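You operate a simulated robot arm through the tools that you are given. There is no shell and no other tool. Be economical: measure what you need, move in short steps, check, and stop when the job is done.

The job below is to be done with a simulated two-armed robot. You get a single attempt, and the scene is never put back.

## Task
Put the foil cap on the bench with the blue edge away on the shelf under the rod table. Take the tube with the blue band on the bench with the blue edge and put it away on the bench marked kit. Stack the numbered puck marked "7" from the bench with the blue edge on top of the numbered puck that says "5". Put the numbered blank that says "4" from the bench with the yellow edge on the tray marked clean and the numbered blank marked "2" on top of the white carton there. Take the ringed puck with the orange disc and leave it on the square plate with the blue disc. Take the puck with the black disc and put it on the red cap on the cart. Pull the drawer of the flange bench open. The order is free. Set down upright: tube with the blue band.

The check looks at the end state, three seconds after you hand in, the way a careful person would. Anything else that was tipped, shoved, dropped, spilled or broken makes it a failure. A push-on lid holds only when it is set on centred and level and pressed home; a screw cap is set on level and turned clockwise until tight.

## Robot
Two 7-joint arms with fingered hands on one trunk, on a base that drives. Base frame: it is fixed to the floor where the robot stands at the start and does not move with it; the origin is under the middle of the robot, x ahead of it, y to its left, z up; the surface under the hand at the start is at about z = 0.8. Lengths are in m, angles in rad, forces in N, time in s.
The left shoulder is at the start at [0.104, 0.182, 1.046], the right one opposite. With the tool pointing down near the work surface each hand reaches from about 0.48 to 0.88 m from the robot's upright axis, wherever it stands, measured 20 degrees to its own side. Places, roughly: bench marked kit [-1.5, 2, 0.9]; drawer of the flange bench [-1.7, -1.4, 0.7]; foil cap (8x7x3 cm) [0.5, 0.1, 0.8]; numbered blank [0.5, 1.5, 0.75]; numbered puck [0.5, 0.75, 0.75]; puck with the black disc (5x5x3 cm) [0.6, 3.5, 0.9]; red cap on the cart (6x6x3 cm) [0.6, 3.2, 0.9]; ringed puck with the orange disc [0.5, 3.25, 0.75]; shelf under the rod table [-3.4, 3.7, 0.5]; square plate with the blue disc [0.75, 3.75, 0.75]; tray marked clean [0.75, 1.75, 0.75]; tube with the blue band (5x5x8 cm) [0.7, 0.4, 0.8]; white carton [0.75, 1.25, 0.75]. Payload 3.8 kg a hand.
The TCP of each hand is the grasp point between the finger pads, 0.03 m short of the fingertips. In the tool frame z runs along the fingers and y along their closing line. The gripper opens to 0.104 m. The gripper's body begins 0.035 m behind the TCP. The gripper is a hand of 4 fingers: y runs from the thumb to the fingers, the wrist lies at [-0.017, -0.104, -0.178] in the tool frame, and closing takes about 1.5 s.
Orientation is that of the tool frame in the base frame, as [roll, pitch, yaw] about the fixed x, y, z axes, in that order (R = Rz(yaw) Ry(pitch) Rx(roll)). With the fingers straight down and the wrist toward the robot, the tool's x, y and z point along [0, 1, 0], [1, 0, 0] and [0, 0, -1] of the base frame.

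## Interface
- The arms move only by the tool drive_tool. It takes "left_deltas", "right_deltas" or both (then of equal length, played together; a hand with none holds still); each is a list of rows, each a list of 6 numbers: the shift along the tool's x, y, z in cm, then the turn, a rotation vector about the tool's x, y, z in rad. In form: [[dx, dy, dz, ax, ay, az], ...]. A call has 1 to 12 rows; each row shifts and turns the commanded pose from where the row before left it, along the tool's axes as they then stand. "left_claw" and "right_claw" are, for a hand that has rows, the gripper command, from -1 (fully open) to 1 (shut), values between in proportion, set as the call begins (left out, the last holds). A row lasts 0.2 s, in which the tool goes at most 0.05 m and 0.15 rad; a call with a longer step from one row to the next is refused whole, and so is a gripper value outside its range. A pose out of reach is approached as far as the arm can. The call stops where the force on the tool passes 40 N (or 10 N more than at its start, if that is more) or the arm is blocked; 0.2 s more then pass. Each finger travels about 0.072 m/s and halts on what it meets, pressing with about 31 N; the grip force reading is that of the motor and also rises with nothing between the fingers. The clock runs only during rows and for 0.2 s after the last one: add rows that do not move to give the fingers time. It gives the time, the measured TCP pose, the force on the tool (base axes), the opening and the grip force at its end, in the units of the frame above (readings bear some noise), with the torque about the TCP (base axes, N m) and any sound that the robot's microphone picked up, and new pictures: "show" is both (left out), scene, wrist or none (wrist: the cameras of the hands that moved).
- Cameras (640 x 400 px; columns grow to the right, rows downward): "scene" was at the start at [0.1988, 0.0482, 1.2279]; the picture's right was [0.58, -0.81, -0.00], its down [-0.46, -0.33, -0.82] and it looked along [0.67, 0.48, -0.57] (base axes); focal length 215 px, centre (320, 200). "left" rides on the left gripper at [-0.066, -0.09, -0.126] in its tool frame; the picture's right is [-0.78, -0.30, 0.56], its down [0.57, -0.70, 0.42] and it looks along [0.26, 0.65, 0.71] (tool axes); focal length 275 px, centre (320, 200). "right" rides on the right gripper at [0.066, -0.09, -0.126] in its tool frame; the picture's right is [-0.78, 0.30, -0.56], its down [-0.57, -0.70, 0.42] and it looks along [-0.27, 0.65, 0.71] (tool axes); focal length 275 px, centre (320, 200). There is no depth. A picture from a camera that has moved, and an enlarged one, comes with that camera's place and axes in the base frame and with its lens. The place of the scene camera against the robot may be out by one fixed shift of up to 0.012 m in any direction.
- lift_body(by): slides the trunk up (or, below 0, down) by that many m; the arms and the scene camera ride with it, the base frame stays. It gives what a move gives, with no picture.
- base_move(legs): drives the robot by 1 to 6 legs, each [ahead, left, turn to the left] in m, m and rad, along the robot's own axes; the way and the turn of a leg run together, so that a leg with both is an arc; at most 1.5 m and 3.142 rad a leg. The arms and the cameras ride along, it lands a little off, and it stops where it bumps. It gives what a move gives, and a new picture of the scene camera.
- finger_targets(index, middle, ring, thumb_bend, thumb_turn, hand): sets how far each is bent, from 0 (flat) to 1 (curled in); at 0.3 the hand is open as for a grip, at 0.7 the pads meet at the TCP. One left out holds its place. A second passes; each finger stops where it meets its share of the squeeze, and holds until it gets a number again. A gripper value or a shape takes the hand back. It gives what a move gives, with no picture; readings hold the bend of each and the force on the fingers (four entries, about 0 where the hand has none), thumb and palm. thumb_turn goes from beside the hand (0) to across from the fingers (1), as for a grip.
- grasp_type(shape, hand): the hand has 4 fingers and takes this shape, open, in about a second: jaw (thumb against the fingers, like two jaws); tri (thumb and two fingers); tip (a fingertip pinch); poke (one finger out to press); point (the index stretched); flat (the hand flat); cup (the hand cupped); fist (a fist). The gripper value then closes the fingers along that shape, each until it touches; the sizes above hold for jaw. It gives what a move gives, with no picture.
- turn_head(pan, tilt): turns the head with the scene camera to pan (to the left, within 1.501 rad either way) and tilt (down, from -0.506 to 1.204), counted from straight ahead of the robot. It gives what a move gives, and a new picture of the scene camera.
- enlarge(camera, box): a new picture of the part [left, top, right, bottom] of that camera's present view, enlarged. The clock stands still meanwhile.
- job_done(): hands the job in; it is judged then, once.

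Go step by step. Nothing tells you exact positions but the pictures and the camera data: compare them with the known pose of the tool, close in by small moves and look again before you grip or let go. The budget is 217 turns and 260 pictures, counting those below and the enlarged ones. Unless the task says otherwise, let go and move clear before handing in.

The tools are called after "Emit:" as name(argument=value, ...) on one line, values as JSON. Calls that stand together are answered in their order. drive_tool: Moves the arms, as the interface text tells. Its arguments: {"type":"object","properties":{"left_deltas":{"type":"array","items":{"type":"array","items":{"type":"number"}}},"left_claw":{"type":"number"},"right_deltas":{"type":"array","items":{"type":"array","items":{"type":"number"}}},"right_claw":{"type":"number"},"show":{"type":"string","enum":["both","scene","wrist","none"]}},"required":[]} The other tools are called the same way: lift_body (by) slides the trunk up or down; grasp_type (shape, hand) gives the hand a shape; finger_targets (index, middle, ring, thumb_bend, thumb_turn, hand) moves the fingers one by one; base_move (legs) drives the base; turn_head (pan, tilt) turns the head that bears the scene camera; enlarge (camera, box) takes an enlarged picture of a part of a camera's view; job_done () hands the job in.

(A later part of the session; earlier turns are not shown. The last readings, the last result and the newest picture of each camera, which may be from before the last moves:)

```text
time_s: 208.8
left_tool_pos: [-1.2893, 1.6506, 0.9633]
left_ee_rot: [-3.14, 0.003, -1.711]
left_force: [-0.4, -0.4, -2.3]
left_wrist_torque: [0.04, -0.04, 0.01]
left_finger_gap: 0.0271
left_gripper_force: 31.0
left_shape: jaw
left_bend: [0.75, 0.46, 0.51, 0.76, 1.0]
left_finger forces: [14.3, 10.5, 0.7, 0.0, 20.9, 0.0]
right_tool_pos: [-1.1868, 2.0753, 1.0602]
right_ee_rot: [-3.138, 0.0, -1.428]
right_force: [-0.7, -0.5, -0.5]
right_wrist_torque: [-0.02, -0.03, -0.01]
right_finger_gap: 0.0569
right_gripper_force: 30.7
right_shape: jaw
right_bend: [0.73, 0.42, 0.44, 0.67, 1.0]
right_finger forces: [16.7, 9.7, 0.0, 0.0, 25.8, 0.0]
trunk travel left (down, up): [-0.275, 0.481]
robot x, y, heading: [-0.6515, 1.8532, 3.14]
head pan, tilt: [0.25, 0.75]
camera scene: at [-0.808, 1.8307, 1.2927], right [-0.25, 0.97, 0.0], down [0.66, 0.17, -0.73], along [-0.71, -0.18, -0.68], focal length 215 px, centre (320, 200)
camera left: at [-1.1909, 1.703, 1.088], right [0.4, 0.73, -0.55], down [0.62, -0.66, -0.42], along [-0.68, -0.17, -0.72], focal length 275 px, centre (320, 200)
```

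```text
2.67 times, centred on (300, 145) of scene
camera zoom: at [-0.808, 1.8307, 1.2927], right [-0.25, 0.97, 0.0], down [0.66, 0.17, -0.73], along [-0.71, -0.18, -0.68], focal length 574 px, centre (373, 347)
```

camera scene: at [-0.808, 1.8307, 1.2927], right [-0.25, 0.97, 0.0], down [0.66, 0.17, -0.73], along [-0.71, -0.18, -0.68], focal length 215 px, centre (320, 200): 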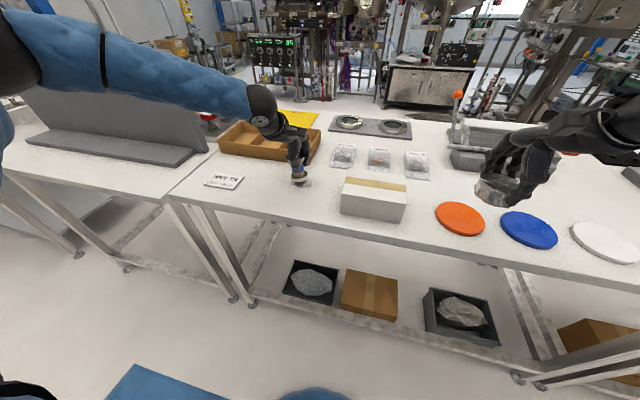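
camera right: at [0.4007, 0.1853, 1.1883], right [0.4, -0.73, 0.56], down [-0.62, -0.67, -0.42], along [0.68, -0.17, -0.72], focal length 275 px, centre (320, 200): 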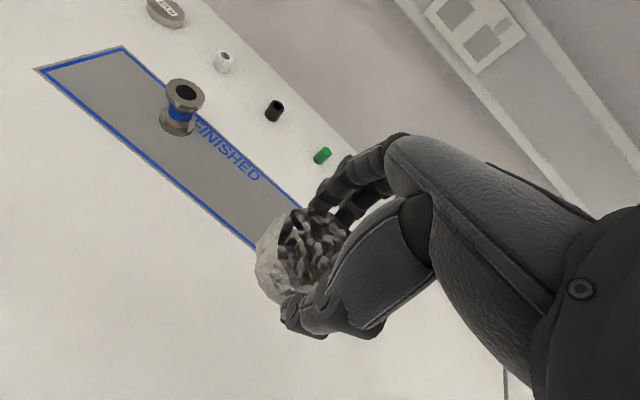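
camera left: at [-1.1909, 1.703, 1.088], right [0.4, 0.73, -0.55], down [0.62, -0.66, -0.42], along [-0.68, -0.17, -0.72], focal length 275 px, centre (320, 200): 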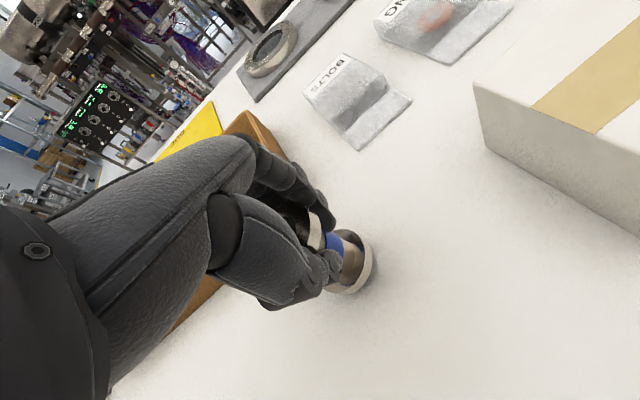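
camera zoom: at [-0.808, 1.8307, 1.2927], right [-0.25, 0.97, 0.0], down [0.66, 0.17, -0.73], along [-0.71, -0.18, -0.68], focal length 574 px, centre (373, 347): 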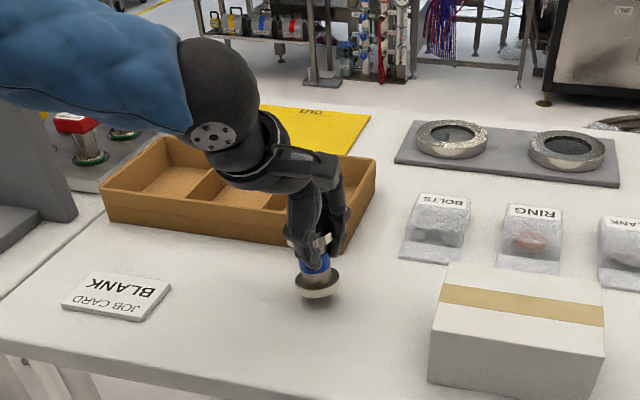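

Lower close to the bench and check the tilt.

Emit:
drive_tool(left_deltas=[[0, 0, 2.5, 0, 0, 0], [0, 0, 1, 0, 0, 0], [0, 0, 0, 0, 0, 0]], show="none")

Emit:
enlarge(camera="scene", box=[260, 120, 350, 200])

```text
time_s: 209.6
left_tool_pos: [-1.2891, 1.6553, 0.9357]
left_ee_rot: [3.132, 0.004, -1.714]
left_force: [0.6, 8.4, 26.9]
left_wrist_torque: [-0.1, 0.58, -0.27]
left_finger_gap: 0.0281
left_gripper_force: 31.1
left_shape: jaw
left_bend: [0.76, 0.44, 0.51, 0.8, 1.0]
left_finger forces: [11.6, 12.5, 4.8, 0.0, 22.1, 0.1]
right_tool_pos: [-1.1838, 2.0761, 1.0624]
right_ee_rot: [3.141, -0.001, -1.429]
right_force: [0.5, 0.0, -0.5]
right_wrist_torque: [-0.03, -0.02, 0.01]
right_finger_gap: 0.0567
right_gripper_force: 31.5
right_shape: jaw
right_bend: [0.73, 0.42, 0.44, 0.67, 1.0]
right_finger forces: [16.5, 9.7, 0.0, 0.1, 25.9, 0.1]
trunk travel left (down, up): [-0.275, 0.481]
robot x, y, heading: [-0.6546, 1.8564, 3.14]
head pan, tilt: [0.25, 0.75]
```

```text
5.00 times, centred on (305, 160) of scene
camera zoom: at [-0.804, 1.8329, 1.2936], right [-0.25, 0.97, 0.0], down [0.66, 0.17, -0.73], along [-0.71, -0.18, -0.68], focal length 1077 px, centre (395, 400)
```

zoom: 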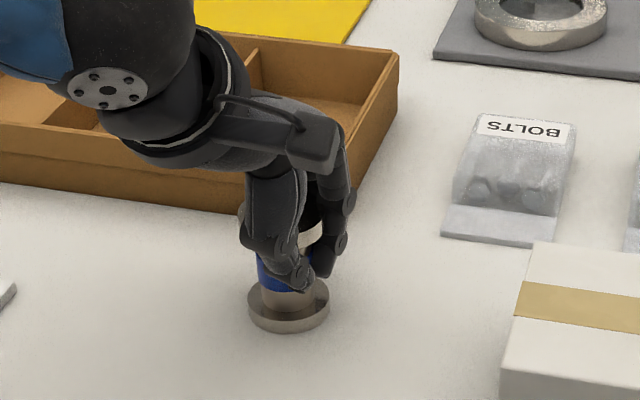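

Contact with the bench (surface ≈0.87). Ease the load by 3 mm, check, then release gently.

Emit:
drive_tool(left_deltas=[[0, 0, -0.25, 0, 0, 0], [0, 0, 0, 0, 0, 0]], show="wrist")

Emit:
enlarge(camera="scene", box=[260, 120, 350, 200])

```text
time_s: 210.2
left_tool_pos: [-1.2883, 1.6534, 0.9354]
left_ee_rot: [3.138, 0.001, -1.713]
left_force: [-2.0, 7.6, 20.8]
left_wrist_torque: [-0.06, 0.53, -0.24]
left_finger_gap: 0.028
left_gripper_force: 31.3
left_shape: jaw
left_bend: [0.76, 0.44, 0.51, 0.8, 1.0]
left_finger forces: [12.0, 12.6, 5.5, 0.0, 21.6, 0.1]
right_tool_pos: [-1.1844, 2.0765, 1.0621]
right_ee_rot: [-3.141, 0.001, -1.428]
right_force: [0.4, 0.2, 0.0]
right_wrist_torque: [0.02, 0.02, -0.02]
right_finger_gap: 0.0567
right_gripper_force: 30.4
right_shape: jaw
right_bend: [0.73, 0.42, 0.44, 0.67, 1.0]
right_finger forces: [16.6, 9.7, 0.1, 0.0, 25.9, 0.0]
trunk travel left (down, up): [-0.275, 0.481]
robot x, y, heading: [-0.6538, 1.8573, 3.141]
head pan, tilt: [0.25, 0.75]
camera left: at [-1.1891, 1.705, 1.0595], right [0.4, 0.73, -0.56], down [0.61, -0.66, -0.43], along [-0.68, -0.17, -0.71], focal length 275 px, centre (320, 200)
```

left: 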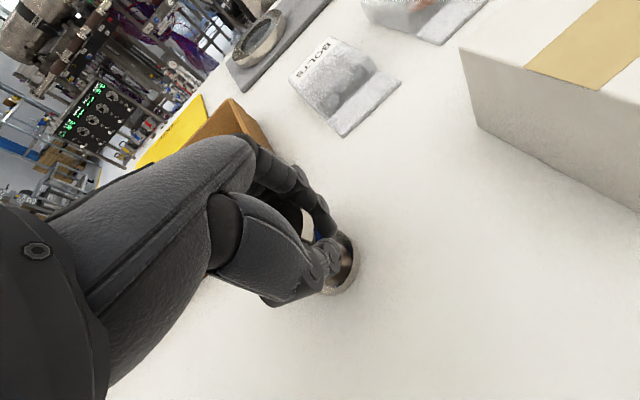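

```text
5.00 times, centred on (305, 160) of scene
camera zoom: at [-0.8051, 1.8325, 1.2932], right [-0.25, 0.97, 0.0], down [0.66, 0.17, -0.73], along [-0.71, -0.18, -0.68], focal length 1077 px, centre (395, 400)
```

zoom: 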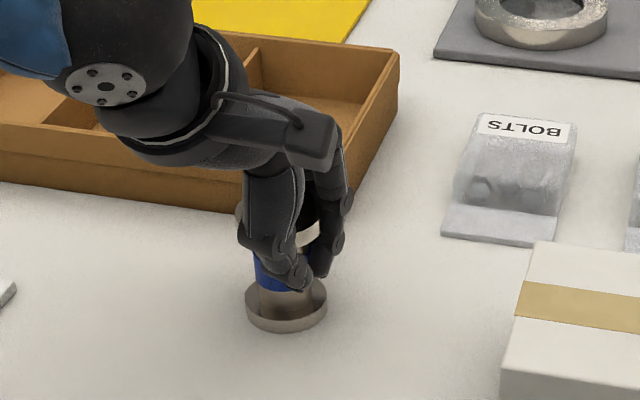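

Emit:
drive_tool(left_deltas=[[0, 0, -0.3, 0, 0, 0], [0, 0, -0.2, 0, 0, 0]], show="none")

Emit:
enlarge(camera="scene", box=[270, 140, 330, 190])

```text
time_s: 210.8
left_tool_pos: [-1.2881, 1.6503, 0.9365]
left_ee_rot: [-3.136, 0.0, -1.707]
left_force: [-1.3, 3.0, 6.6]
left_wrist_torque: [-0.04, 0.27, -0.12]
left_finger_gap: 0.0276
left_gripper_force: 31.0
left_shape: jaw
left_bend: [0.76, 0.44, 0.51, 0.8, 1.0]
left_finger forces: [10.2, 11.0, 5.4, 0.1, 20.4, 0.1]
right_tool_pos: [-1.1861, 2.0759, 1.0609]
right_ee_rot: [-3.14, 0.001, -1.428]
right_force: [0.2, -0.2, 0.4]
right_wrist_torque: [0.02, -0.01, -0.01]
right_finger_gap: 0.0567
right_gripper_force: 31.2
right_shape: jaw
right_bend: [0.73, 0.42, 0.44, 0.67, 1.0]
right_finger forces: [16.6, 9.7, 0.0, 0.1, 25.9, 0.1]
trunk travel left (down, up): [-0.275, 0.481]
robot x, y, heading: [-0.6526, 1.8524, 3.143]
head pan, tilt: [0.25, 0.75]
```

```text
8.00 times, centred on (300, 165) of scene
camera zoom: at [-0.8064, 1.8314, 1.2928], right [-0.25, 0.97, 0.0], down [0.66, 0.17, -0.73], along [-0.71, -0.18, -0.68], focal length 1723 px, centre (480, 480)
```

zoom: 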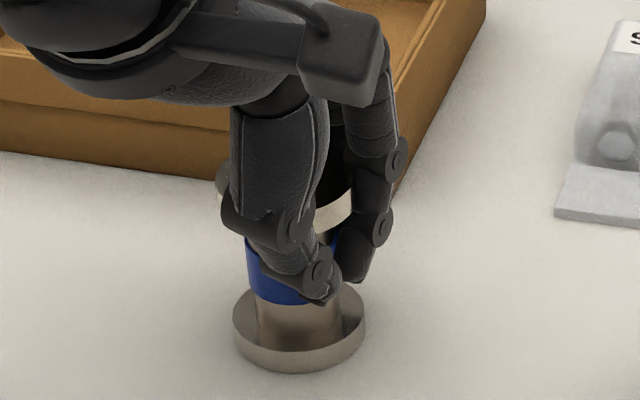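

Tube is upright on the bench. Release and rise straight up.

Emit:
drive_tool(left_deltas=[[0, 0, -0.1, 0, 0, 0], [0, 0, 0, 0, 0, 0], [0, 0, 0, 0, 0, 0], [0, 0, 0, 0, 0, 0], [0, 0, 0, 0, 0, 0], [0, 0, 0, 0, 0, 0]], left_claw=-1, show="none")

Emit:
enlarge(camera="scene", box=[260, 120, 350, 200])

Emit:
enlarge(camera="left", box=[0, 0, 640, 400])

```text
time_s: 212.2
left_tool_pos: [-1.2891, 1.6507, 0.9387]
left_ee_rot: [-3.138, 0.003, -1.71]
left_force: [-0.6, -1.1, -0.7]
left_wrist_torque: [0.0, 0.07, -0.01]
left_finger_gap: 0.1035
left_gripper_force: 0.1
left_shape: jaw
left_bend: [0.3, 0.3, 0.3, 0.3, 0.97]
left_finger forces: [0.0, 0.0, 0.0, 0.0, 0.0, 0.0]
right_tool_pos: [-1.1858, 2.0761, 1.0611]
right_ee_rot: [-3.14, -0.002, -1.428]
right_force: [0.1, 0.3, -0.3]
right_wrist_torque: [-0.02, 0.01, 0.03]
right_finger_gap: 0.0569
right_gripper_force: 31.2
right_shape: jaw
right_bend: [0.73, 0.42, 0.44, 0.67, 1.0]
right_finger forces: [16.7, 9.7, 0.0, 0.1, 25.8, 0.0]
trunk travel left (down, up): [-0.275, 0.481]
robot x, y, heading: [-0.6549, 1.8565, 3.141]
head pan, tilt: [0.25, 0.75]
```

```text
5.00 times, centred on (305, 160) of scene
camera zoom: at [-0.8069, 1.8309, 1.2929], right [-0.25, 0.97, 0.0], down [0.66, 0.17, -0.73], along [-0.71, -0.18, -0.68], focal length 1077 px, centre (395, 400)
```

zoom: 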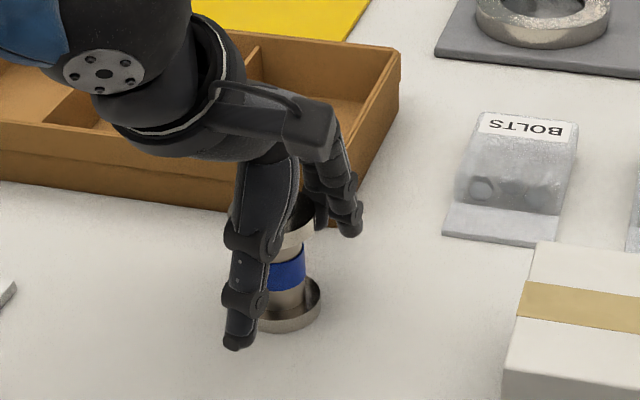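

```text
1.00 times, centred on (320, 200) of left (not enlarged: the box is as wide or as high as the picture)
camera zoom: at [-1.1906, 1.7031, 1.0631], right [0.4, 0.73, -0.56], down [0.62, -0.66, -0.42], along [-0.68, -0.17, -0.72], focal length 275 px, centre (320, 200)
```

zoom: 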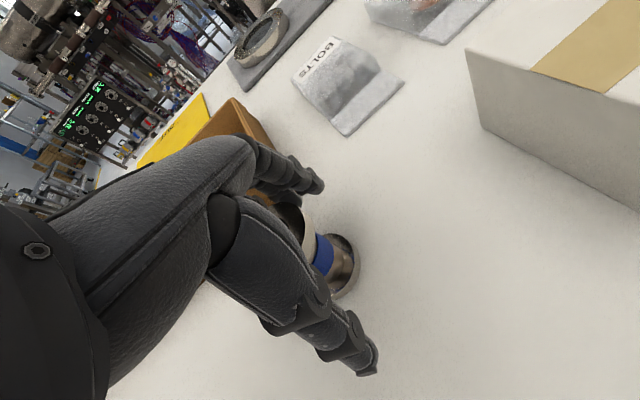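

Emit:
drive_tool(left_deltas=[[0, 0, -2, 0, 0, 0], [0, 0, -4, 0, 0, 0], [0, 0, -4, 0, 0, 0], [0, 0, -4, 0, 0, 0]])

```text
time_s: 213.2
left_tool_pos: [-1.2878, 1.6508, 1.0794]
left_ee_rot: [-3.139, 0.001, -1.71]
left_force: [1.1, -0.1, 0.3]
left_wrist_torque: [-0.01, -0.01, 0.02]
left_finger_gap: 0.1039
left_gripper_force: 0.0
left_shape: jaw
left_bend: [0.3, 0.3, 0.3, 0.3, 0.97]
left_finger forces: [0.0, 0.0, 0.0, 0.0, 0.1, 0.0]
right_tool_pos: [-1.1855, 2.0751, 1.0614]
right_ee_rot: [-3.14, 0.0, -1.428]
right_force: [0.2, -1.0, -0.8]
right_wrist_torque: [-0.03, 0.01, 0.01]
right_finger_gap: 0.057
right_gripper_force: 31.1
right_shape: jaw
right_bend: [0.73, 0.42, 0.44, 0.67, 1.0]
right_finger forces: [16.6, 9.6, 0.0, 0.0, 25.9, 0.1]
trunk travel left (down, up): [-0.275, 0.481]
robot x, y, heading: [-0.6508, 1.8512, 3.141]
head pan, tilt: [0.25, 0.75]
camera scene: at [-0.8065, 1.8311, 1.293], right [-0.25, 0.97, 0.0], down [0.66, 0.17, -0.73], along [-0.71, -0.18, -0.68], focal length 215 px, centre (320, 200)
camera left: at [-1.1892, 1.7039, 1.2042], right [0.4, 0.73, -0.56], down [0.62, -0.66, -0.42], along [-0.68, -0.17, -0.72], focal length 275 px, centre (320, 200)
```

scene: 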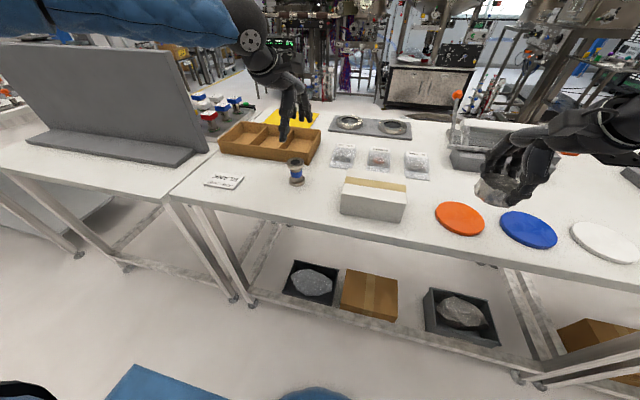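
left: 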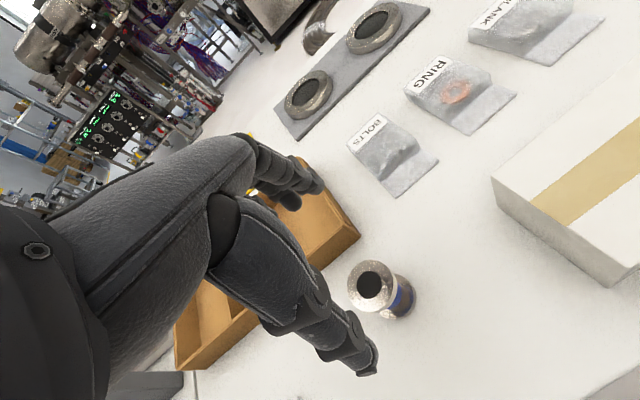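

Tube stands upright on the kit bench. Next, the foil cap: back off and look for the rod table toward [-3.4,3.7].

Emit:
base_move(legs=[[-0.25, 0, 0]])

Emit:
turn_head(pan=-0.6, tilt=0.15)

Emit:
turn_head(pan=-1.3, tilt=0.2)

```text
time_s: 215.0
left_tool_pos: [-1.0429, 1.6561, 1.0789]
left_ee_rot: [3.141, 0.001, -1.716]
left_force: [0.5, 0.0, -0.1]
left_wrist_torque: [-0.07, 0.03, 0.01]
left_finger_gap: 0.1038
left_gripper_force: 0.1
left_shape: jaw
left_bend: [0.3, 0.3, 0.3, 0.3, 0.97]
left_finger forces: [0.1, 0.1, 0.0, 0.0, 0.0, 0.1]
right_tool_pos: [-0.9381, 2.0778, 1.0635]
right_ee_rot: [-3.141, -0.001, -1.435]
right_force: [0.6, -0.8, -0.4]
right_wrist_torque: [-0.03, 0.01, 0.02]
right_finger_gap: 0.0568
right_gripper_force: 31.0
right_shape: jaw
right_bend: [0.73, 0.42, 0.44, 0.67, 1.0]
right_finger forces: [16.6, 9.7, 0.0, 0.0, 26.0, 0.0]
trunk travel left (down, up): [-0.275, 0.481]
robot x, y, heading: [-0.4087, 1.8557, 3.131]
head pan, tilt: [0.25, 0.75]
camera scene: at [-0.5607, 1.831, 1.2931], right [-0.24, 0.97, 0.0], down [0.66, 0.16, -0.73], along [-0.71, -0.17, -0.68], focal length 215 px, centre (320, 200)
```

scene: 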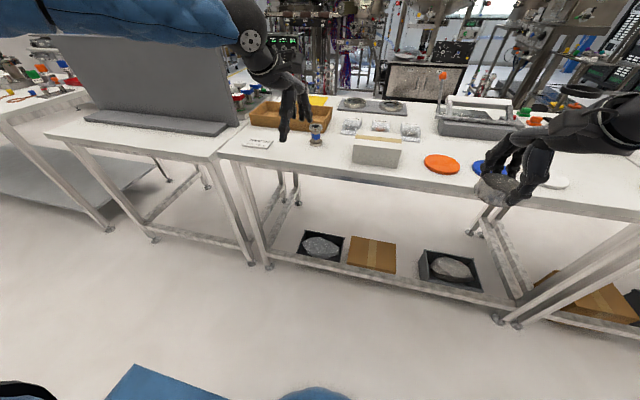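

```text
time_s: 216.2
left_tool_pos: [-1.0443, 1.6555, 1.0785]
left_ee_rot: [-3.139, 0.002, -1.718]
left_force: [0.6, 0.7, 0.2]
left_wrist_torque: [-0.01, 0.0, -0.01]
left_finger_gap: 0.1037
left_gripper_force: 0.1
left_shape: jaw
left_bend: [0.3, 0.3, 0.3, 0.3, 0.97]
left_finger forces: [0.0, 0.0, 0.1, 0.1, 0.1, 0.0]
right_tool_pos: [-0.9382, 2.078, 1.061]
right_ee_rot: [-3.14, 0.001, -1.434]
right_force: [0.0, -0.2, -0.3]
right_wrist_torque: [0.04, -0.03, -0.02]
right_finger_gap: 0.0571
right_gripper_force: 30.8
right_shape: jaw
right_bend: [0.73, 0.42, 0.44, 0.67, 1.0]
right_finger forces: [16.7, 9.7, 0.0, 0.0, 25.9, 0.0]
trunk travel left (down, up): [-0.275, 0.481]
robot x, y, heading: [-0.4072, 1.852, 3.133]
head pan, tilt: [-0.6, 0.15]
camera scene: at [-0.5575, 1.9038, 1.3472], right [0.57, 0.82, 0.0], down [0.12, -0.09, -0.99], along [-0.81, 0.56, -0.15], focal length 215 px, centre (320, 200)
```

scene: 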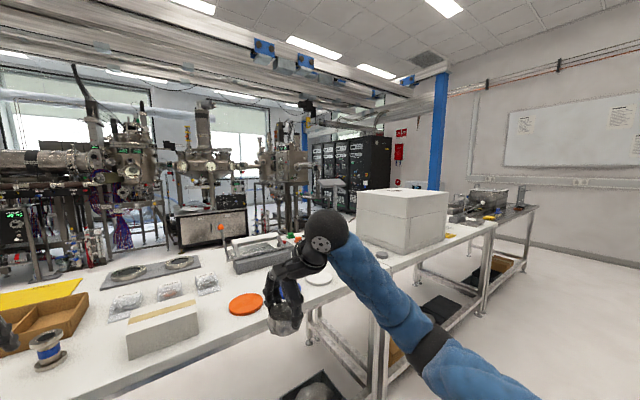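

```text
time_s: 217.3
left_tool_pos: [-1.0441, 1.6557, 1.0797]
left_ee_rot: [-3.14, 0.0, -1.718]
left_force: [1.6, 0.7, -0.4]
left_wrist_torque: [0.02, 0.0, 0.01]
left_finger_gap: 0.1038
left_gripper_force: 0.1
left_shape: jaw
left_bend: [0.3, 0.3, 0.3, 0.3, 0.97]
left_finger forces: [0.0, 0.0, 0.0, 0.0, 0.0, 0.0]
right_tool_pos: [-0.9389, 2.0774, 1.0609]
right_ee_rot: [-3.14, 0.001, -1.435]
right_force: [0.9, -0.4, 0.5]
right_wrist_torque: [0.0, 0.0, -0.03]
right_finger_gap: 0.0567
right_gripper_force: 31.3
right_shape: jaw
right_bend: [0.73, 0.42, 0.44, 0.67, 1.0]
right_finger forces: [16.6, 9.8, 0.1, 0.0, 26.0, 0.0]
trunk travel left (down, up): [-0.275, 0.481]
robot x, y, heading: [-0.4129, 1.8534, 3.131]
head pan, tilt: [-1.3, 0.201]
camera scene: at [-0.5057, 1.9408, 1.3425], right [0.97, 0.26, 0.0], down [0.05, -0.19, -0.98], along [-0.25, 0.95, -0.2], focal length 215 px, centre (320, 200)
```

scene: 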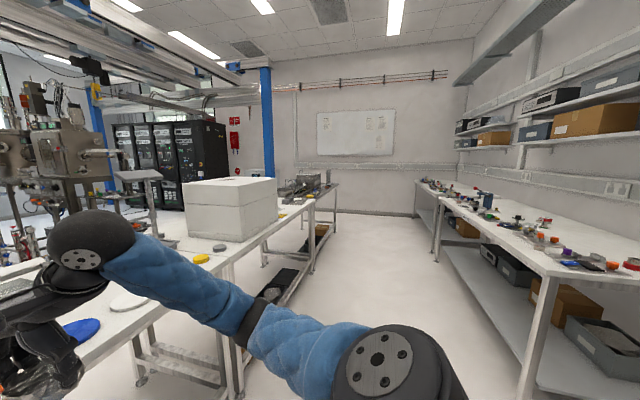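

The rod table lies beyond this bench row; I'll go around the far end (gap near y≈6). Turn to +y and drive up the aisle.

Emit:
base_move(legs=[[0, 0, -1.56], [1.5, 0, 0], [1.5, 0, 0]])

Emit:
turn_head(pan=1.0, tilt=0.25)

```text
time_s: 235.4
left_tool_pos: [-0.7739, 5.4654, 1.0774]
left_ee_rot: [-3.139, 0.002, 3.035]
left_force: [0.6, 0.4, 0.7]
left_wrist_torque: [0.03, -0.02, 0.02]
left_finger_gap: 0.1038
left_gripper_force: 0.0
left_shape: jaw
left_bend: [0.3, 0.3, 0.3, 0.3, 0.97]
left_finger forces: [0.0, 0.1, 0.0, 0.1, 0.1, 0.0]
right_tool_pos: [-0.346, 5.3779, 1.0617]
right_ee_rot: [-3.141, 0.001, -2.965]
right_force: [-0.3, -0.7, -1.5]
right_wrist_torque: [-0.01, 0.01, 0.01]
right_finger_gap: 0.0569
right_gripper_force: 31.0
right_shape: jaw
right_bend: [0.73, 0.42, 0.44, 0.67, 1.0]
right_finger forces: [16.6, 9.7, 0.0, 0.0, 25.7, 0.0]
trunk travel left (down, up): [-0.275, 0.481]
robot x, y, heading: [-0.5499, 4.8354, 1.604]
head pan, tilt: [-1.3, 0.201]
camera scene: at [-0.4542, 4.9447, 1.3425], right [0.3, -0.95, 0.0], down [-0.19, -0.06, -0.98], along [0.94, 0.29, -0.2], focal length 215 px, centre (320, 200)
```

scene: 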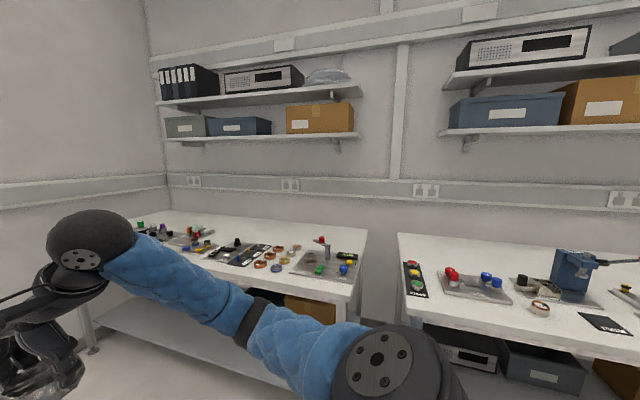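

```text
time_s: 237.5
left_tool_pos: [-0.7737, 5.4654, 1.079]
left_ee_rot: [-3.139, 0.001, 3.035]
left_force: [0.8, -0.9, 0.8]
left_wrist_torque: [-0.01, 0.0, 0.01]
left_finger_gap: 0.1037
left_gripper_force: 0.0
left_shape: jaw
left_bend: [0.3, 0.3, 0.3, 0.3, 0.97]
left_finger forces: [0.2, 0.1, 0.0, 0.0, 0.1, 0.0]
right_tool_pos: [-0.3459, 5.3774, 1.0608]
right_ee_rot: [-3.14, -0.001, -2.965]
right_force: [-0.3, -1.1, -0.7]
right_wrist_torque: [0.0, -0.01, 0.02]
right_finger_gap: 0.0565
right_gripper_force: 30.8
right_shape: jaw
right_bend: [0.73, 0.42, 0.44, 0.67, 1.0]
right_finger forces: [16.5, 9.7, 0.1, 0.1, 25.7, 0.0]
trunk travel left (down, up): [-0.275, 0.481]
robot x, y, heading: [-0.5531, 4.8353, 1.604]
head pan, tilt: [1.0, 0.25]
camera scene: at [-0.6233, 4.9645, 1.338], right [0.51, 0.86, 0.0], down [0.21, -0.13, -0.97], along [-0.83, 0.5, -0.25], focal length 215 px, centre (320, 200)
```

scene: 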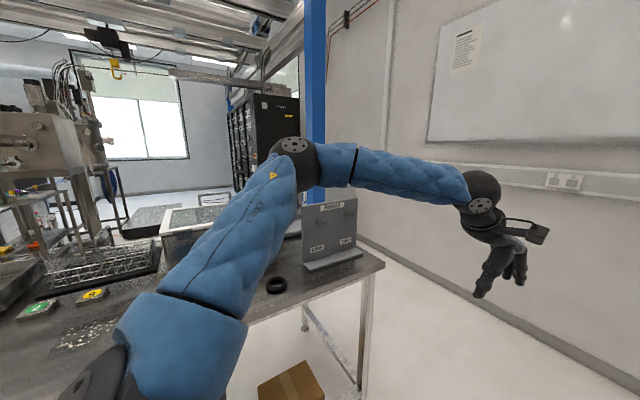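

Bench row ends near y≈5.55, wall at y≈7.05. Drive to y≈6.1 and turn left to look down the passage.

Emit:
base_move(legs=[[1.22, 0, -0.03], [0, -0.05, 1.57]])

Emit:
turn_head(pan=0.0, tilt=0.35)

Emit:
turn_head(pan=0.7, tilt=0.35)

```text
time_s: 247.6
left_tool_pos: [-1.1783, 5.8795, 1.0782]
left_ee_rot: [-3.14, 0.002, -1.678]
left_force: [-0.4, 0.1, -0.2]
left_wrist_torque: [0.0, -0.03, 0.05]
left_finger_gap: 0.1037
left_gripper_force: 0.0
left_shape: jaw
left_bend: [0.3, 0.3, 0.3, 0.3, 0.97]
left_finger forces: [0.0, 0.1, 0.0, 0.0, 0.0, 0.0]
right_tool_pos: [-1.0888, 6.3053, 1.0615]
right_ee_rot: [-3.141, 0.0, -1.395]
right_force: [0.4, 1.1, -0.6]
right_wrist_torque: [0.01, 0.02, 0.03]
right_finger_gap: 0.056
right_gripper_force: 31.2
right_shape: jaw
right_bend: [0.73, 0.42, 0.44, 0.67, 1.0]
right_finger forces: [16.3, 9.6, 0.1, 0.0, 25.6, 0.1]
trunk travel left (down, up): [-0.275, 0.481]
robot x, y, heading: [-0.5489, 6.1012, -3.111]
head pan, tilt: [1.0, 0.25]
camera scene: at [-0.6706, 6.0154, 1.338], right [-0.86, 0.51, 0.0], down [0.13, 0.21, -0.97], along [-0.5, -0.83, -0.25], focal length 215 px, centre (320, 200)
```

scene: 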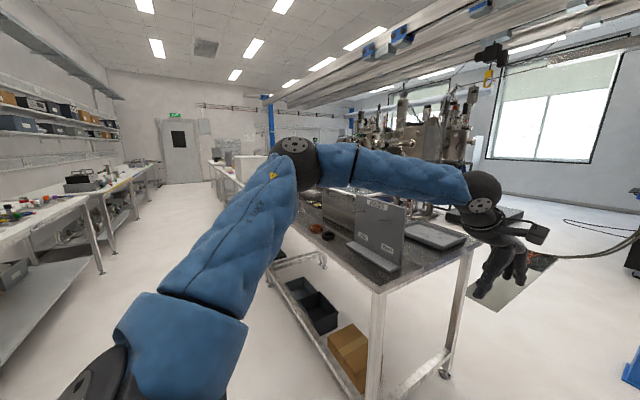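

```text
time_s: 248.9
left_tool_pos: [-1.1793, 5.8794, 1.0786]
left_ee_rot: [-3.141, 0.0, -1.677]
left_force: [-0.2, 0.7, -0.1]
left_wrist_torque: [0.0, -0.01, -0.02]
left_finger_gap: 0.1039
left_gripper_force: 0.0
left_shape: jaw
left_bend: [0.3, 0.3, 0.3, 0.3, 0.97]
left_finger forces: [0.1, 0.1, 0.0, 0.0, 0.0, 0.1]
right_tool_pos: [-1.0895, 6.3049, 1.0617]
right_ee_rot: [-3.14, 0.002, -1.394]
right_force: [-0.2, 0.3, 0.2]
right_wrist_torque: [0.02, 0.01, 0.01]
right_finger_gap: 0.0563
right_gripper_force: 31.4
right_shape: jaw
right_bend: [0.73, 0.42, 0.44, 0.67, 1.0]
right_finger forces: [16.3, 9.7, 0.0, 0.1, 25.5, 0.0]
trunk travel left (down, up): [-0.275, 0.481]
robot x, y, heading: [-0.5504, 6.1018, -3.114]
head pan, tilt: [0.0, 0.351]
camera scene: at [-0.7157, 6.0927, 1.3285], right [-0.03, 1.0, 0.0], down [0.34, 0.01, -0.94], along [-0.94, -0.03, -0.34], focal length 215 px, centre (320, 200)
```

scene: 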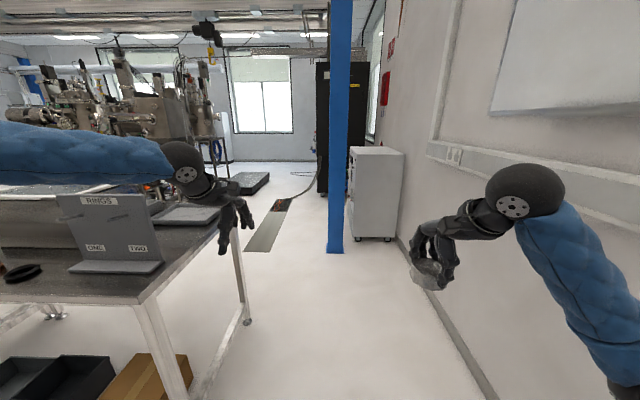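

```text
time_s: 249.9
left_tool_pos: [-1.1774, 5.8773, 1.0793]
left_ee_rot: [-3.14, 0.002, -1.677]
left_force: [0.3, -0.8, 0.5]
left_wrist_torque: [-0.03, 0.01, -0.02]
left_finger_gap: 0.1038
left_gripper_force: 0.1
left_shape: jaw
left_bend: [0.3, 0.3, 0.3, 0.3, 0.97]
left_finger forces: [0.1, 0.0, 0.0, 0.1, 0.0, 0.0]
right_tool_pos: [-1.0897, 6.3043, 1.0613]
right_ee_rot: [-3.14, 0.0, -1.393]
right_force: [0.8, 0.4, -0.6]
right_wrist_torque: [-0.03, -0.01, 0.0]
right_finger_gap: 0.0562
right_gripper_force: 31.1
right_shape: jaw
right_bend: [0.73, 0.42, 0.44, 0.67, 1.0]
right_finger forces: [16.3, 9.6, 0.1, 0.0, 25.6, 0.0]
trunk travel left (down, up): [-0.275, 0.481]
robot x, y, heading: [-0.5495, 6.1012, -3.109]
head pan, tilt: [0.7, 0.351]
camera scene: at [-0.692, 6.0336, 1.3285], right [-0.67, 0.74, 0.0], down [0.26, 0.23, -0.94], along [-0.7, -0.63, -0.34], focal length 215 px, centre (320, 200)
```

scene: 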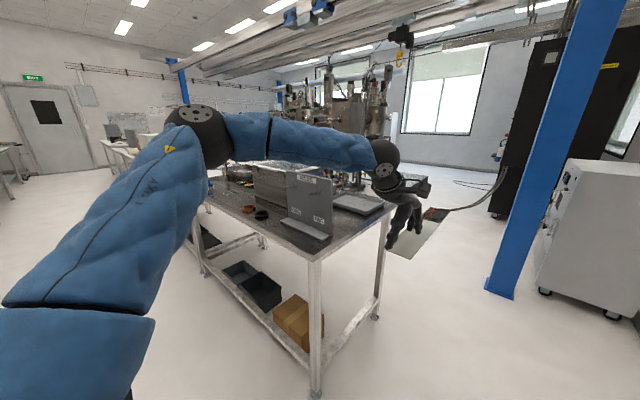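

The passage left of the blue column is open. Drive 1.1 m ahead and look toward the rod table.

Emit:
base_move(legs=[[1.1, 0, 0]])

Emit:
turn_head(pan=0.5, tilt=0.4)

Emit:
turn_head(pan=1.0, tilt=0.35)

```text
time_s: 255.6
left_tool_pos: [-2.2867, 5.8299, 1.0792]
left_ee_rot: [-3.139, 0.001, -1.669]
left_force: [0.3, -0.5, 0.8]
left_wrist_torque: [-0.03, 0.02, 0.01]
left_finger_gap: 0.1035
left_gripper_force: 0.0
left_shape: jaw
left_bend: [0.3, 0.3, 0.3, 0.3, 0.97]
left_finger forces: [0.0, 0.1, 0.1, 0.0, 0.0, 0.0]
right_tool_pos: [-2.2026, 6.2578, 1.0622]
right_ee_rot: [-3.14, 0.0, -1.385]
right_force: [-0.6, 0.4, -0.7]
right_wrist_torque: [-0.01, -0.03, 0.01]
right_finger_gap: 0.0561
right_gripper_force: 31.3
right_shape: jaw
right_bend: [0.73, 0.42, 0.44, 0.67, 1.0]
right_finger forces: [16.3, 9.6, 0.0, 0.0, 25.4, 0.0]
trunk travel left (down, up): [-0.275, 0.481]
robot x, y, heading: [-1.6624, 6.059, -3.097]
head pan, tilt: [0.7, 0.351]
camera scene: at [-1.8028, 5.9911, 1.3285], right [-0.68, 0.74, 0.0], down [0.25, 0.23, -0.94], along [-0.69, -0.63, -0.34], focal length 215 px, centre (320, 200)
```

scene: 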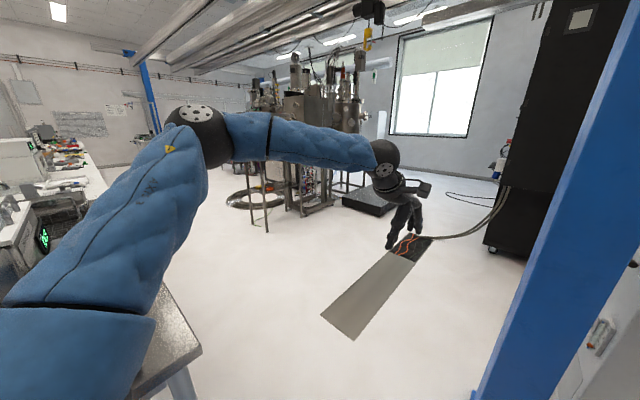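

```text
time_s: 256.4
left_tool_pos: [-2.2862, 5.8313, 1.0778]
left_ee_rot: [-3.14, 0.002, -1.668]
left_force: [-0.7, 0.2, 0.3]
left_wrist_torque: [0.01, -0.02, -0.02]
left_finger_gap: 0.1035
left_gripper_force: 0.0
left_shape: jaw
left_bend: [0.3, 0.3, 0.3, 0.3, 0.97]
left_finger forces: [0.0, 0.0, 0.0, 0.0, 0.0, 0.0]
right_tool_pos: [-2.2021, 6.2585, 1.0619]
right_ee_rot: [-3.139, 0.0, -1.385]
right_force: [-0.2, 0.6, -0.7]
right_wrist_torque: [-0.02, 0.03, -0.01]
right_finger_gap: 0.0564
right_gripper_force: 31.1
right_shape: jaw
right_bend: [0.73, 0.42, 0.44, 0.67, 1.0]
right_finger forces: [16.3, 9.6, 0.0, 0.0, 25.5, 0.0]
trunk travel left (down, up): [-0.275, 0.481]
robot x, y, heading: [-1.6592, 6.0601, -3.103]
head pan, tilt: [0.499, 0.4]
camera scene: at [-1.8131, 6.0062, 1.324], right [-0.52, 0.86, 0.0], down [0.33, 0.2, -0.92], along [-0.79, -0.47, -0.39], focal length 215 px, centre (320, 200)
```

scene: 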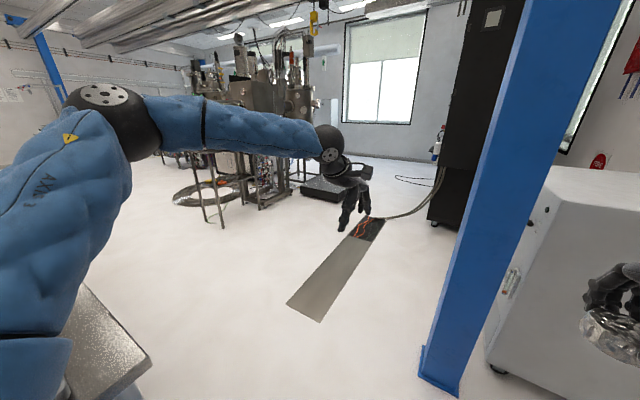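

```text
time_s: 257.3
left_tool_pos: [-2.2869, 5.8307, 1.0786]
left_ee_rot: [-3.14, 0.002, -1.67]
left_force: [-0.9, -0.4, 0.9]
left_wrist_torque: [-0.02, 0.0, 0.02]
left_finger_gap: 0.1034
left_gripper_force: 0.0
left_shape: jaw
left_bend: [0.3, 0.3, 0.3, 0.3, 0.97]
left_finger forces: [0.1, 0.0, 0.0, 0.0, 0.0, 0.0]
right_tool_pos: [-2.2019, 6.2601, 1.0625]
right_ee_rot: [-3.139, 0.0, -1.387]
right_force: [0.3, -0.1, -0.7]
right_wrist_torque: [0.04, -0.01, 0.01]
right_finger_gap: 0.0565
right_gripper_force: 31.1
right_shape: jaw
right_bend: [0.73, 0.42, 0.44, 0.67, 1.0]
right_finger forces: [16.3, 9.6, 0.0, 0.1, 25.5, 0.0]
trunk travel left (down, up): [-0.275, 0.481]
robot x, y, heading: [-1.6586, 6.0592, -3.095]
head pan, tilt: [1.0, 0.351]
camera scene: at [-1.7808, 5.9737, 1.3285], right [-0.86, 0.51, 0.0], down [0.17, 0.3, -0.94], along [-0.47, -0.81, -0.34], focal length 215 px, centre (320, 200)
```

scene: 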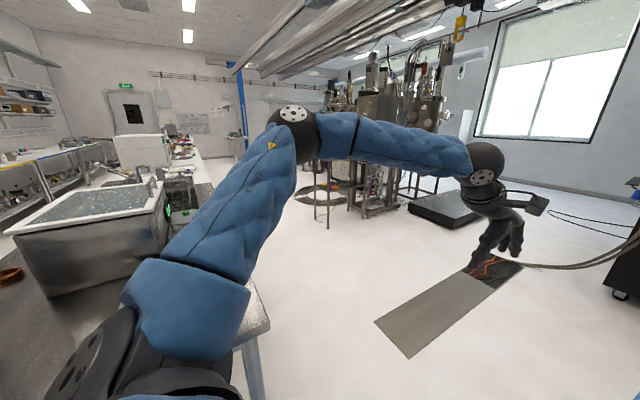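

Open floor ahead; the blue column stands at ≈[-2.7,6.2] and the rod table's legs seem near [-3.2,3.7]. Turn a bit left and drive diagonally between bench corner and column.

Emit:
base_move(legs=[[0, 0, 0.6], [0, -0.05, 0], [1.3, 0, 0]])

Emit:
turn_head(pan=0.3, tilt=0.45)

```text
time_s: 265.9
left_tool_pos: [-3.1165, 4.7948, 1.0793]
left_ee_rot: [-3.14, 0.001, -1.071]
left_force: [-1.0, -0.4, 0.7]
left_wrist_torque: [0.0, -0.03, 0.01]
left_finger_gap: 0.1035
left_gripper_force: 0.0
left_shape: jaw
left_bend: [0.3, 0.3, 0.3, 0.3, 0.97]
left_finger forces: [0.0, 0.0, 0.0, 0.1, 0.1, 0.1]
right_tool_pos: [-3.2862, 5.1956, 1.0615]
right_ee_rot: [-3.14, 0.001, -0.788]
right_force: [0.4, -0.8, -0.1]
right_wrist_torque: [-0.02, 0.01, -0.01]
right_finger_gap: 0.056
right_gripper_force: 30.8
right_shape: jaw
right_bend: [0.73, 0.42, 0.44, 0.67, 1.0]
right_finger forces: [16.2, 9.6, 0.0, 0.1, 25.6, 0.0]
trunk travel left (down, up): [-0.275, 0.481]
robot x, y, heading: [-2.7296, 5.3343, -2.499]
head pan, tilt: [1.0, 0.351]
camera scene: at [-2.7781, 5.1905, 1.3285], right [-1.0, -0.07, 0.0], down [-0.02, 0.34, -0.94], along [0.06, -0.94, -0.34], focal length 215 px, centre (320, 200)
```

scene: 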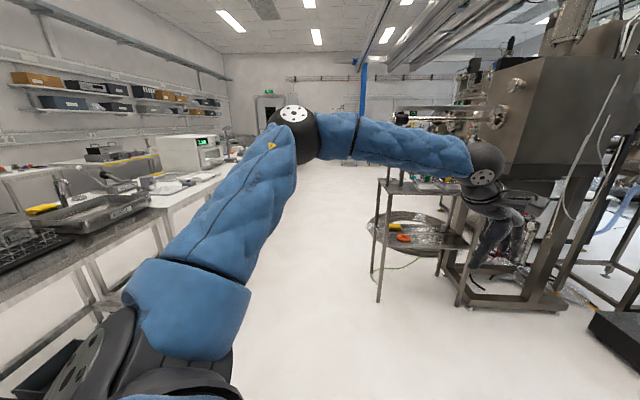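

```text
time_s: 267.0
left_tool_pos: [-3.1156, 4.7942, 1.0787]
left_ee_rot: [-3.14, 0.001, -1.071]
left_force: [-0.1, -0.3, -0.2]
left_wrist_torque: [-0.05, -0.02, 0.0]
left_finger_gap: 0.1037
left_gripper_force: 0.1
left_shape: jaw
left_bend: [0.3, 0.3, 0.3, 0.3, 0.97]
left_finger forces: [0.1, 0.0, 0.0, 0.1, 0.0, 0.1]
right_tool_pos: [-3.2876, 5.1963, 1.0614]
right_ee_rot: [-3.139, 0.001, -0.789]
right_force: [0.3, -0.3, -1.1]
right_wrist_torque: [0.0, 0.0, 0.02]
right_finger_gap: 0.0561
right_gripper_force: 31.0
right_shape: jaw
right_bend: [0.73, 0.42, 0.44, 0.67, 1.0]
right_finger forces: [16.3, 9.5, 0.0, 0.0, 25.5, 0.0]
trunk travel left (down, up): [-0.275, 0.481]
robot x, y, heading: [-2.7304, 5.3353, -2.506]
head pan, tilt: [0.3, 0.45]
camera scene: at [-2.8384, 5.2094, 1.3193], right [-0.81, 0.59, 0.0], down [0.26, 0.35, -0.9], along [-0.53, -0.73, -0.44], focal length 215 px, centre (320, 200)
```

scene: 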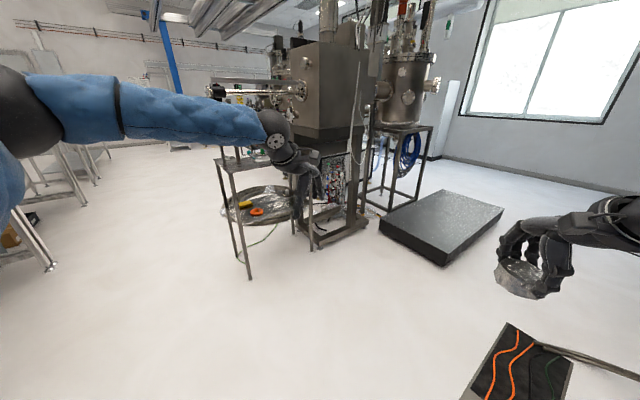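

The rod table with a foil-lined shelf is at ≈[-3.4,3.65]. Turn to face it and approach, then inspect.

Emit:
base_move(legs=[[0, 0, 0.93], [0, -0.45, 0], [0.4, 0, 0]])

Emit:
turn_head(pan=-0.2, tilt=0.6)

```text
time_s: 274.2
left_tool_pos: [-2.9806, 4.3067, 1.0792]
left_ee_rot: [-3.139, 0.0, -0.145]
left_force: [0.6, -0.6, 0.4]
left_wrist_torque: [0.05, 0.01, 0.0]
left_finger_gap: 0.104
left_gripper_force: 0.1
left_shape: jaw
left_bend: [0.3, 0.3, 0.3, 0.3, 0.97]
left_finger forces: [0.0, 0.0, 0.1, 0.1, 0.0, 0.0]
right_tool_pos: [-3.4051, 4.4099, 1.0602]
right_ee_rot: [-3.139, 0.0, 0.139]
right_force: [0.2, -1.1, -0.2]
right_wrist_torque: [0.03, -0.01, 0.01]
right_finger_gap: 0.0558
right_gripper_force: 31.3
right_shape: jaw
right_bend: [0.73, 0.42, 0.44, 0.67, 1.0]
right_finger forces: [16.3, 9.6, 0.0, 0.0, 25.4, 0.0]
trunk travel left (down, up): [-0.275, 0.481]
robot x, y, heading: [-3.1806, 4.9411, -1.582]
head pan, tilt: [0.3, 0.45]
camera scene: at [-3.1454, 4.7684, 1.3191], right [-0.96, -0.29, 0.0], down [-0.13, 0.42, -0.9], along [0.26, -0.86, -0.44], focal length 215 px, centre (320, 200)
```

scene: 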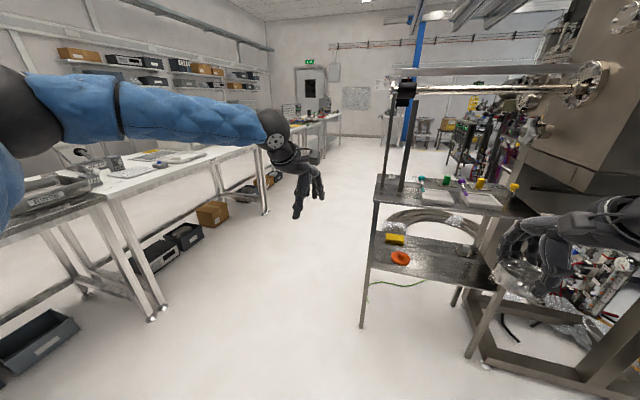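

```text
time_s: 275.1
left_tool_pos: [-2.9819, 4.3066, 1.0795]
left_ee_rot: [-3.14, 0.001, -0.144]
left_force: [-0.1, 0.5, 0.6]
left_wrist_torque: [0.0, 0.01, 0.03]
left_finger_gap: 0.1036
left_gripper_force: 0.1
left_shape: jaw
left_bend: [0.3, 0.3, 0.3, 0.3, 0.97]
left_finger forces: [0.1, 0.0, 0.0, 0.0, 0.0, 0.0]
right_tool_pos: [-3.4044, 4.4119, 1.0616]
right_ee_rot: [-3.14, 0.0, 0.138]
right_force: [0.1, -1.0, 0.1]
right_wrist_torque: [-0.01, -0.01, 0.01]
right_finger_gap: 0.0557
right_gripper_force: 31.1
right_shape: jaw
right_bend: [0.73, 0.42, 0.44, 0.67, 1.0]
right_finger forces: [16.4, 9.6, 0.0, 0.0, 25.4, 0.0]
trunk travel left (down, up): [-0.275, 0.481]
robot x, y, heading: [-3.1811, 4.9464, -1.573]
head pan, tilt: [-0.201, 0.6]
camera scene: at [-3.1901, 4.7708, 1.3058], right [-0.98, 0.2, 0.0], down [0.12, 0.55, -0.83], along [-0.17, -0.81, -0.56], focal length 215 px, centre (320, 200)
```

scene: 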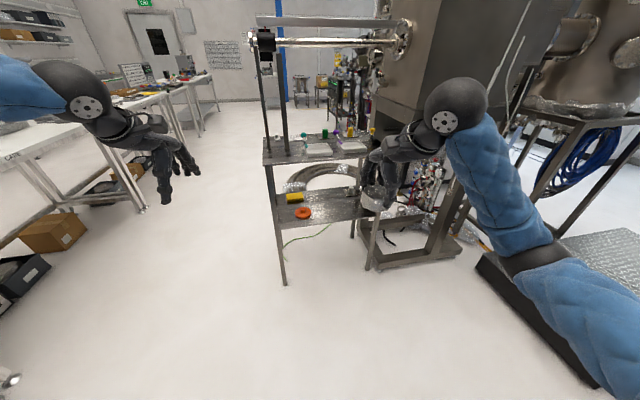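

Emit:
enlarge(camera="scene", box=[240, 120, 400, 240])

```text
3.33 times, centred on (320, 180) of scene
camera zoom: at [-3.1901, 4.7708, 1.3058], right [-0.98, 0.2, 0.0], down [0.12, 0.55, -0.83], along [-0.17, -0.81, -0.56], focal length 718 px, centre (320, 267)
```

zoom: 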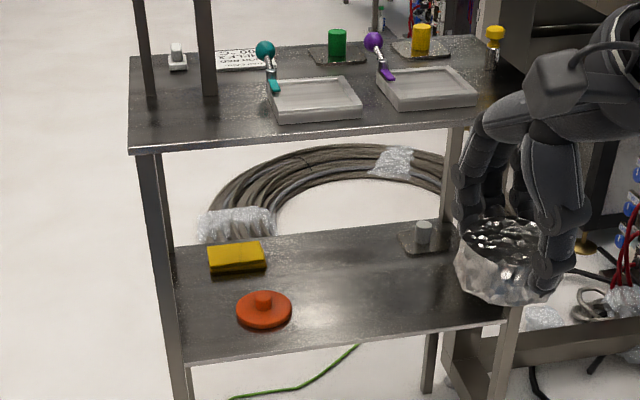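

Shelf spans x −3.14…−3.76, y ≈3.53…3.86, z≈0.5; table top underside ≈0.86. I'll enter below the table top with the hand low. First retract the left hand and lower the trunk.

Emit:
drive_tool(left_deltas=[[3.5, -2.5, -2, 0, 0, 0], [3.5, -2.5, -2, 0, 0, 0], [3.5, -2.5, -2, 0, 0, 0], [3.5, -2.5, -2, 0, 0, 0]], show="none")

Emit:
lift_body(by=-0.26)

Emit:
drive_tool(right_deltas=[[0, 0, 4, 0, 0, 0], [0, 0, 4, 0, 0, 0], [0, 0, 4, 0, 0, 0], [0, 0, 4, 0, 0, 0], [0, 0, 4, 0, 0, 0]])

```text
time_s: 276.1
left_tool_pos: [-2.8298, 4.3854, 1.1576]
left_ee_rot: [-3.139, 0.001, -0.144]
left_force: [-0.1, 0.1, -0.3]
left_wrist_torque: [-0.03, -0.01, 0.03]
left_finger_gap: 0.104
left_gripper_force: 0.1
left_shape: jaw
left_bend: [0.3, 0.3, 0.3, 0.3, 0.97]
left_finger forces: [0.1, 0.1, 0.0, 0.0, 0.0, 0.1]
right_tool_pos: [-3.4039, 4.4124, 1.0622]
right_ee_rot: [-3.138, 0.001, 0.137]
right_force: [-0.8, 0.8, 0.1]
right_wrist_torque: [-0.03, 0.02, 0.0]
right_finger_gap: 0.0561
right_gripper_force: 31.0
right_shape: jaw
right_bend: [0.73, 0.42, 0.44, 0.67, 1.0]
right_finger forces: [16.2, 9.6, 0.1, 0.1, 25.4, 0.1]
trunk travel left (down, up): [-0.275, 0.481]
robot x, y, heading: [-3.1817, 4.9434, -1.58]
head pan, tilt: [-0.201, 0.6]
```

```text
time_s: 278.8
left_tool_pos: [-2.8274, 4.3857, 0.9003]
left_ee_rot: [3.141, 0.003, -0.145]
left_force: [-0.8, 0.2, 0.1]
left_wrist_torque: [-0.02, -0.04, -0.01]
left_finger_gap: 0.1036
left_gripper_force: 0.0
left_shape: jaw
left_bend: [0.3, 0.3, 0.3, 0.3, 0.97]
left_finger forces: [0.0, 0.0, 0.0, 0.0, 0.0, 0.1]
right_tool_pos: [-3.4052, 4.4115, 0.8025]
right_ee_rot: [-3.138, 0.0, 0.137]
right_force: [-0.5, -0.2, -0.4]
right_wrist_torque: [-0.02, -0.02, 0.01]
right_finger_gap: 0.0561
right_gripper_force: 31.5
right_shape: jaw
right_bend: [0.73, 0.42, 0.44, 0.67, 1.0]
right_finger forces: [16.3, 9.6, 0.0, 0.0, 25.4, 0.1]
trunk travel left (down, up): [-0.015, 0.741]
robot x, y, heading: [-3.1817, 4.9428, -1.58]
head pan, tilt: [-0.201, 0.6]
```

```text
time_s: 280.0
left_tool_pos: [-2.8282, 4.3851, 0.8984]
left_ee_rot: [-3.139, 0.0, -0.145]
left_force: [0.1, 0.2, -0.3]
left_wrist_torque: [0.0, -0.02, -0.02]
left_finger_gap: 0.1035
left_gripper_force: 0.0
left_shape: jaw
left_bend: [0.3, 0.3, 0.3, 0.3, 0.97]
left_finger forces: [0.0, 0.0, 0.0, 0.0, 0.0, 0.0]
right_tool_pos: [-3.4046, 4.4051, 0.6016]
right_ee_rot: [-3.14, 0.002, 0.137]
right_force: [0.7, 0.3, 0.0]
right_wrist_torque: [0.02, -0.02, -0.01]
right_finger_gap: 0.0558
right_gripper_force: 31.0
right_shape: jaw
right_bend: [0.73, 0.42, 0.44, 0.67, 1.0]
right_finger forces: [16.3, 9.6, 0.0, 0.0, 25.4, 0.0]
right hand out of reach, approached as far as the arm can: row 3
trunk travel left (down, up): [-0.015, 0.741]
robot x, y, heading: [-3.1836, 4.947, -1.577]
head pan, tilt: [-0.201, 0.6]
camera scene: at [-3.1911, 4.6246, 1.0319], right [-0.98, 0.21, 0.0], down [0.12, 0.55, -0.82], along [-0.17, -0.81, -0.57], focal length 215 px, centre (320, 200)
camera right: at [-3.3507, 4.503, 0.7274], right [-0.73, -0.4, 0.56], down [-0.66, 0.62, -0.42], along [-0.17, -0.68, -0.71], focal length 275 px, centre (320, 200)
```

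scene: 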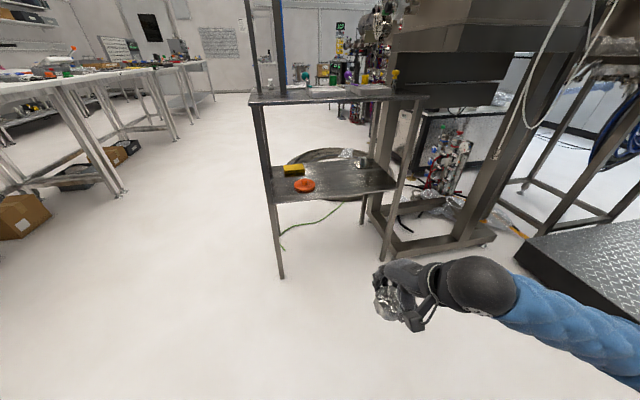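
right: 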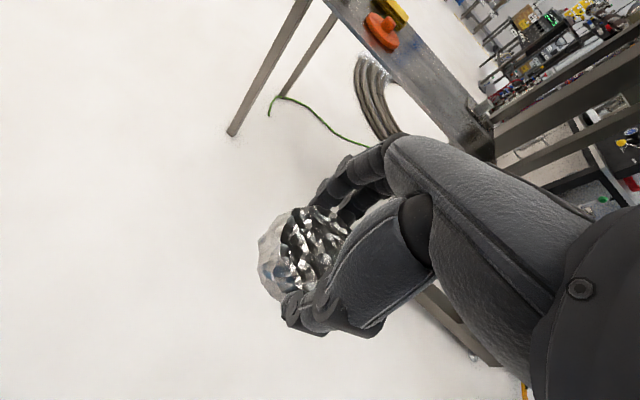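

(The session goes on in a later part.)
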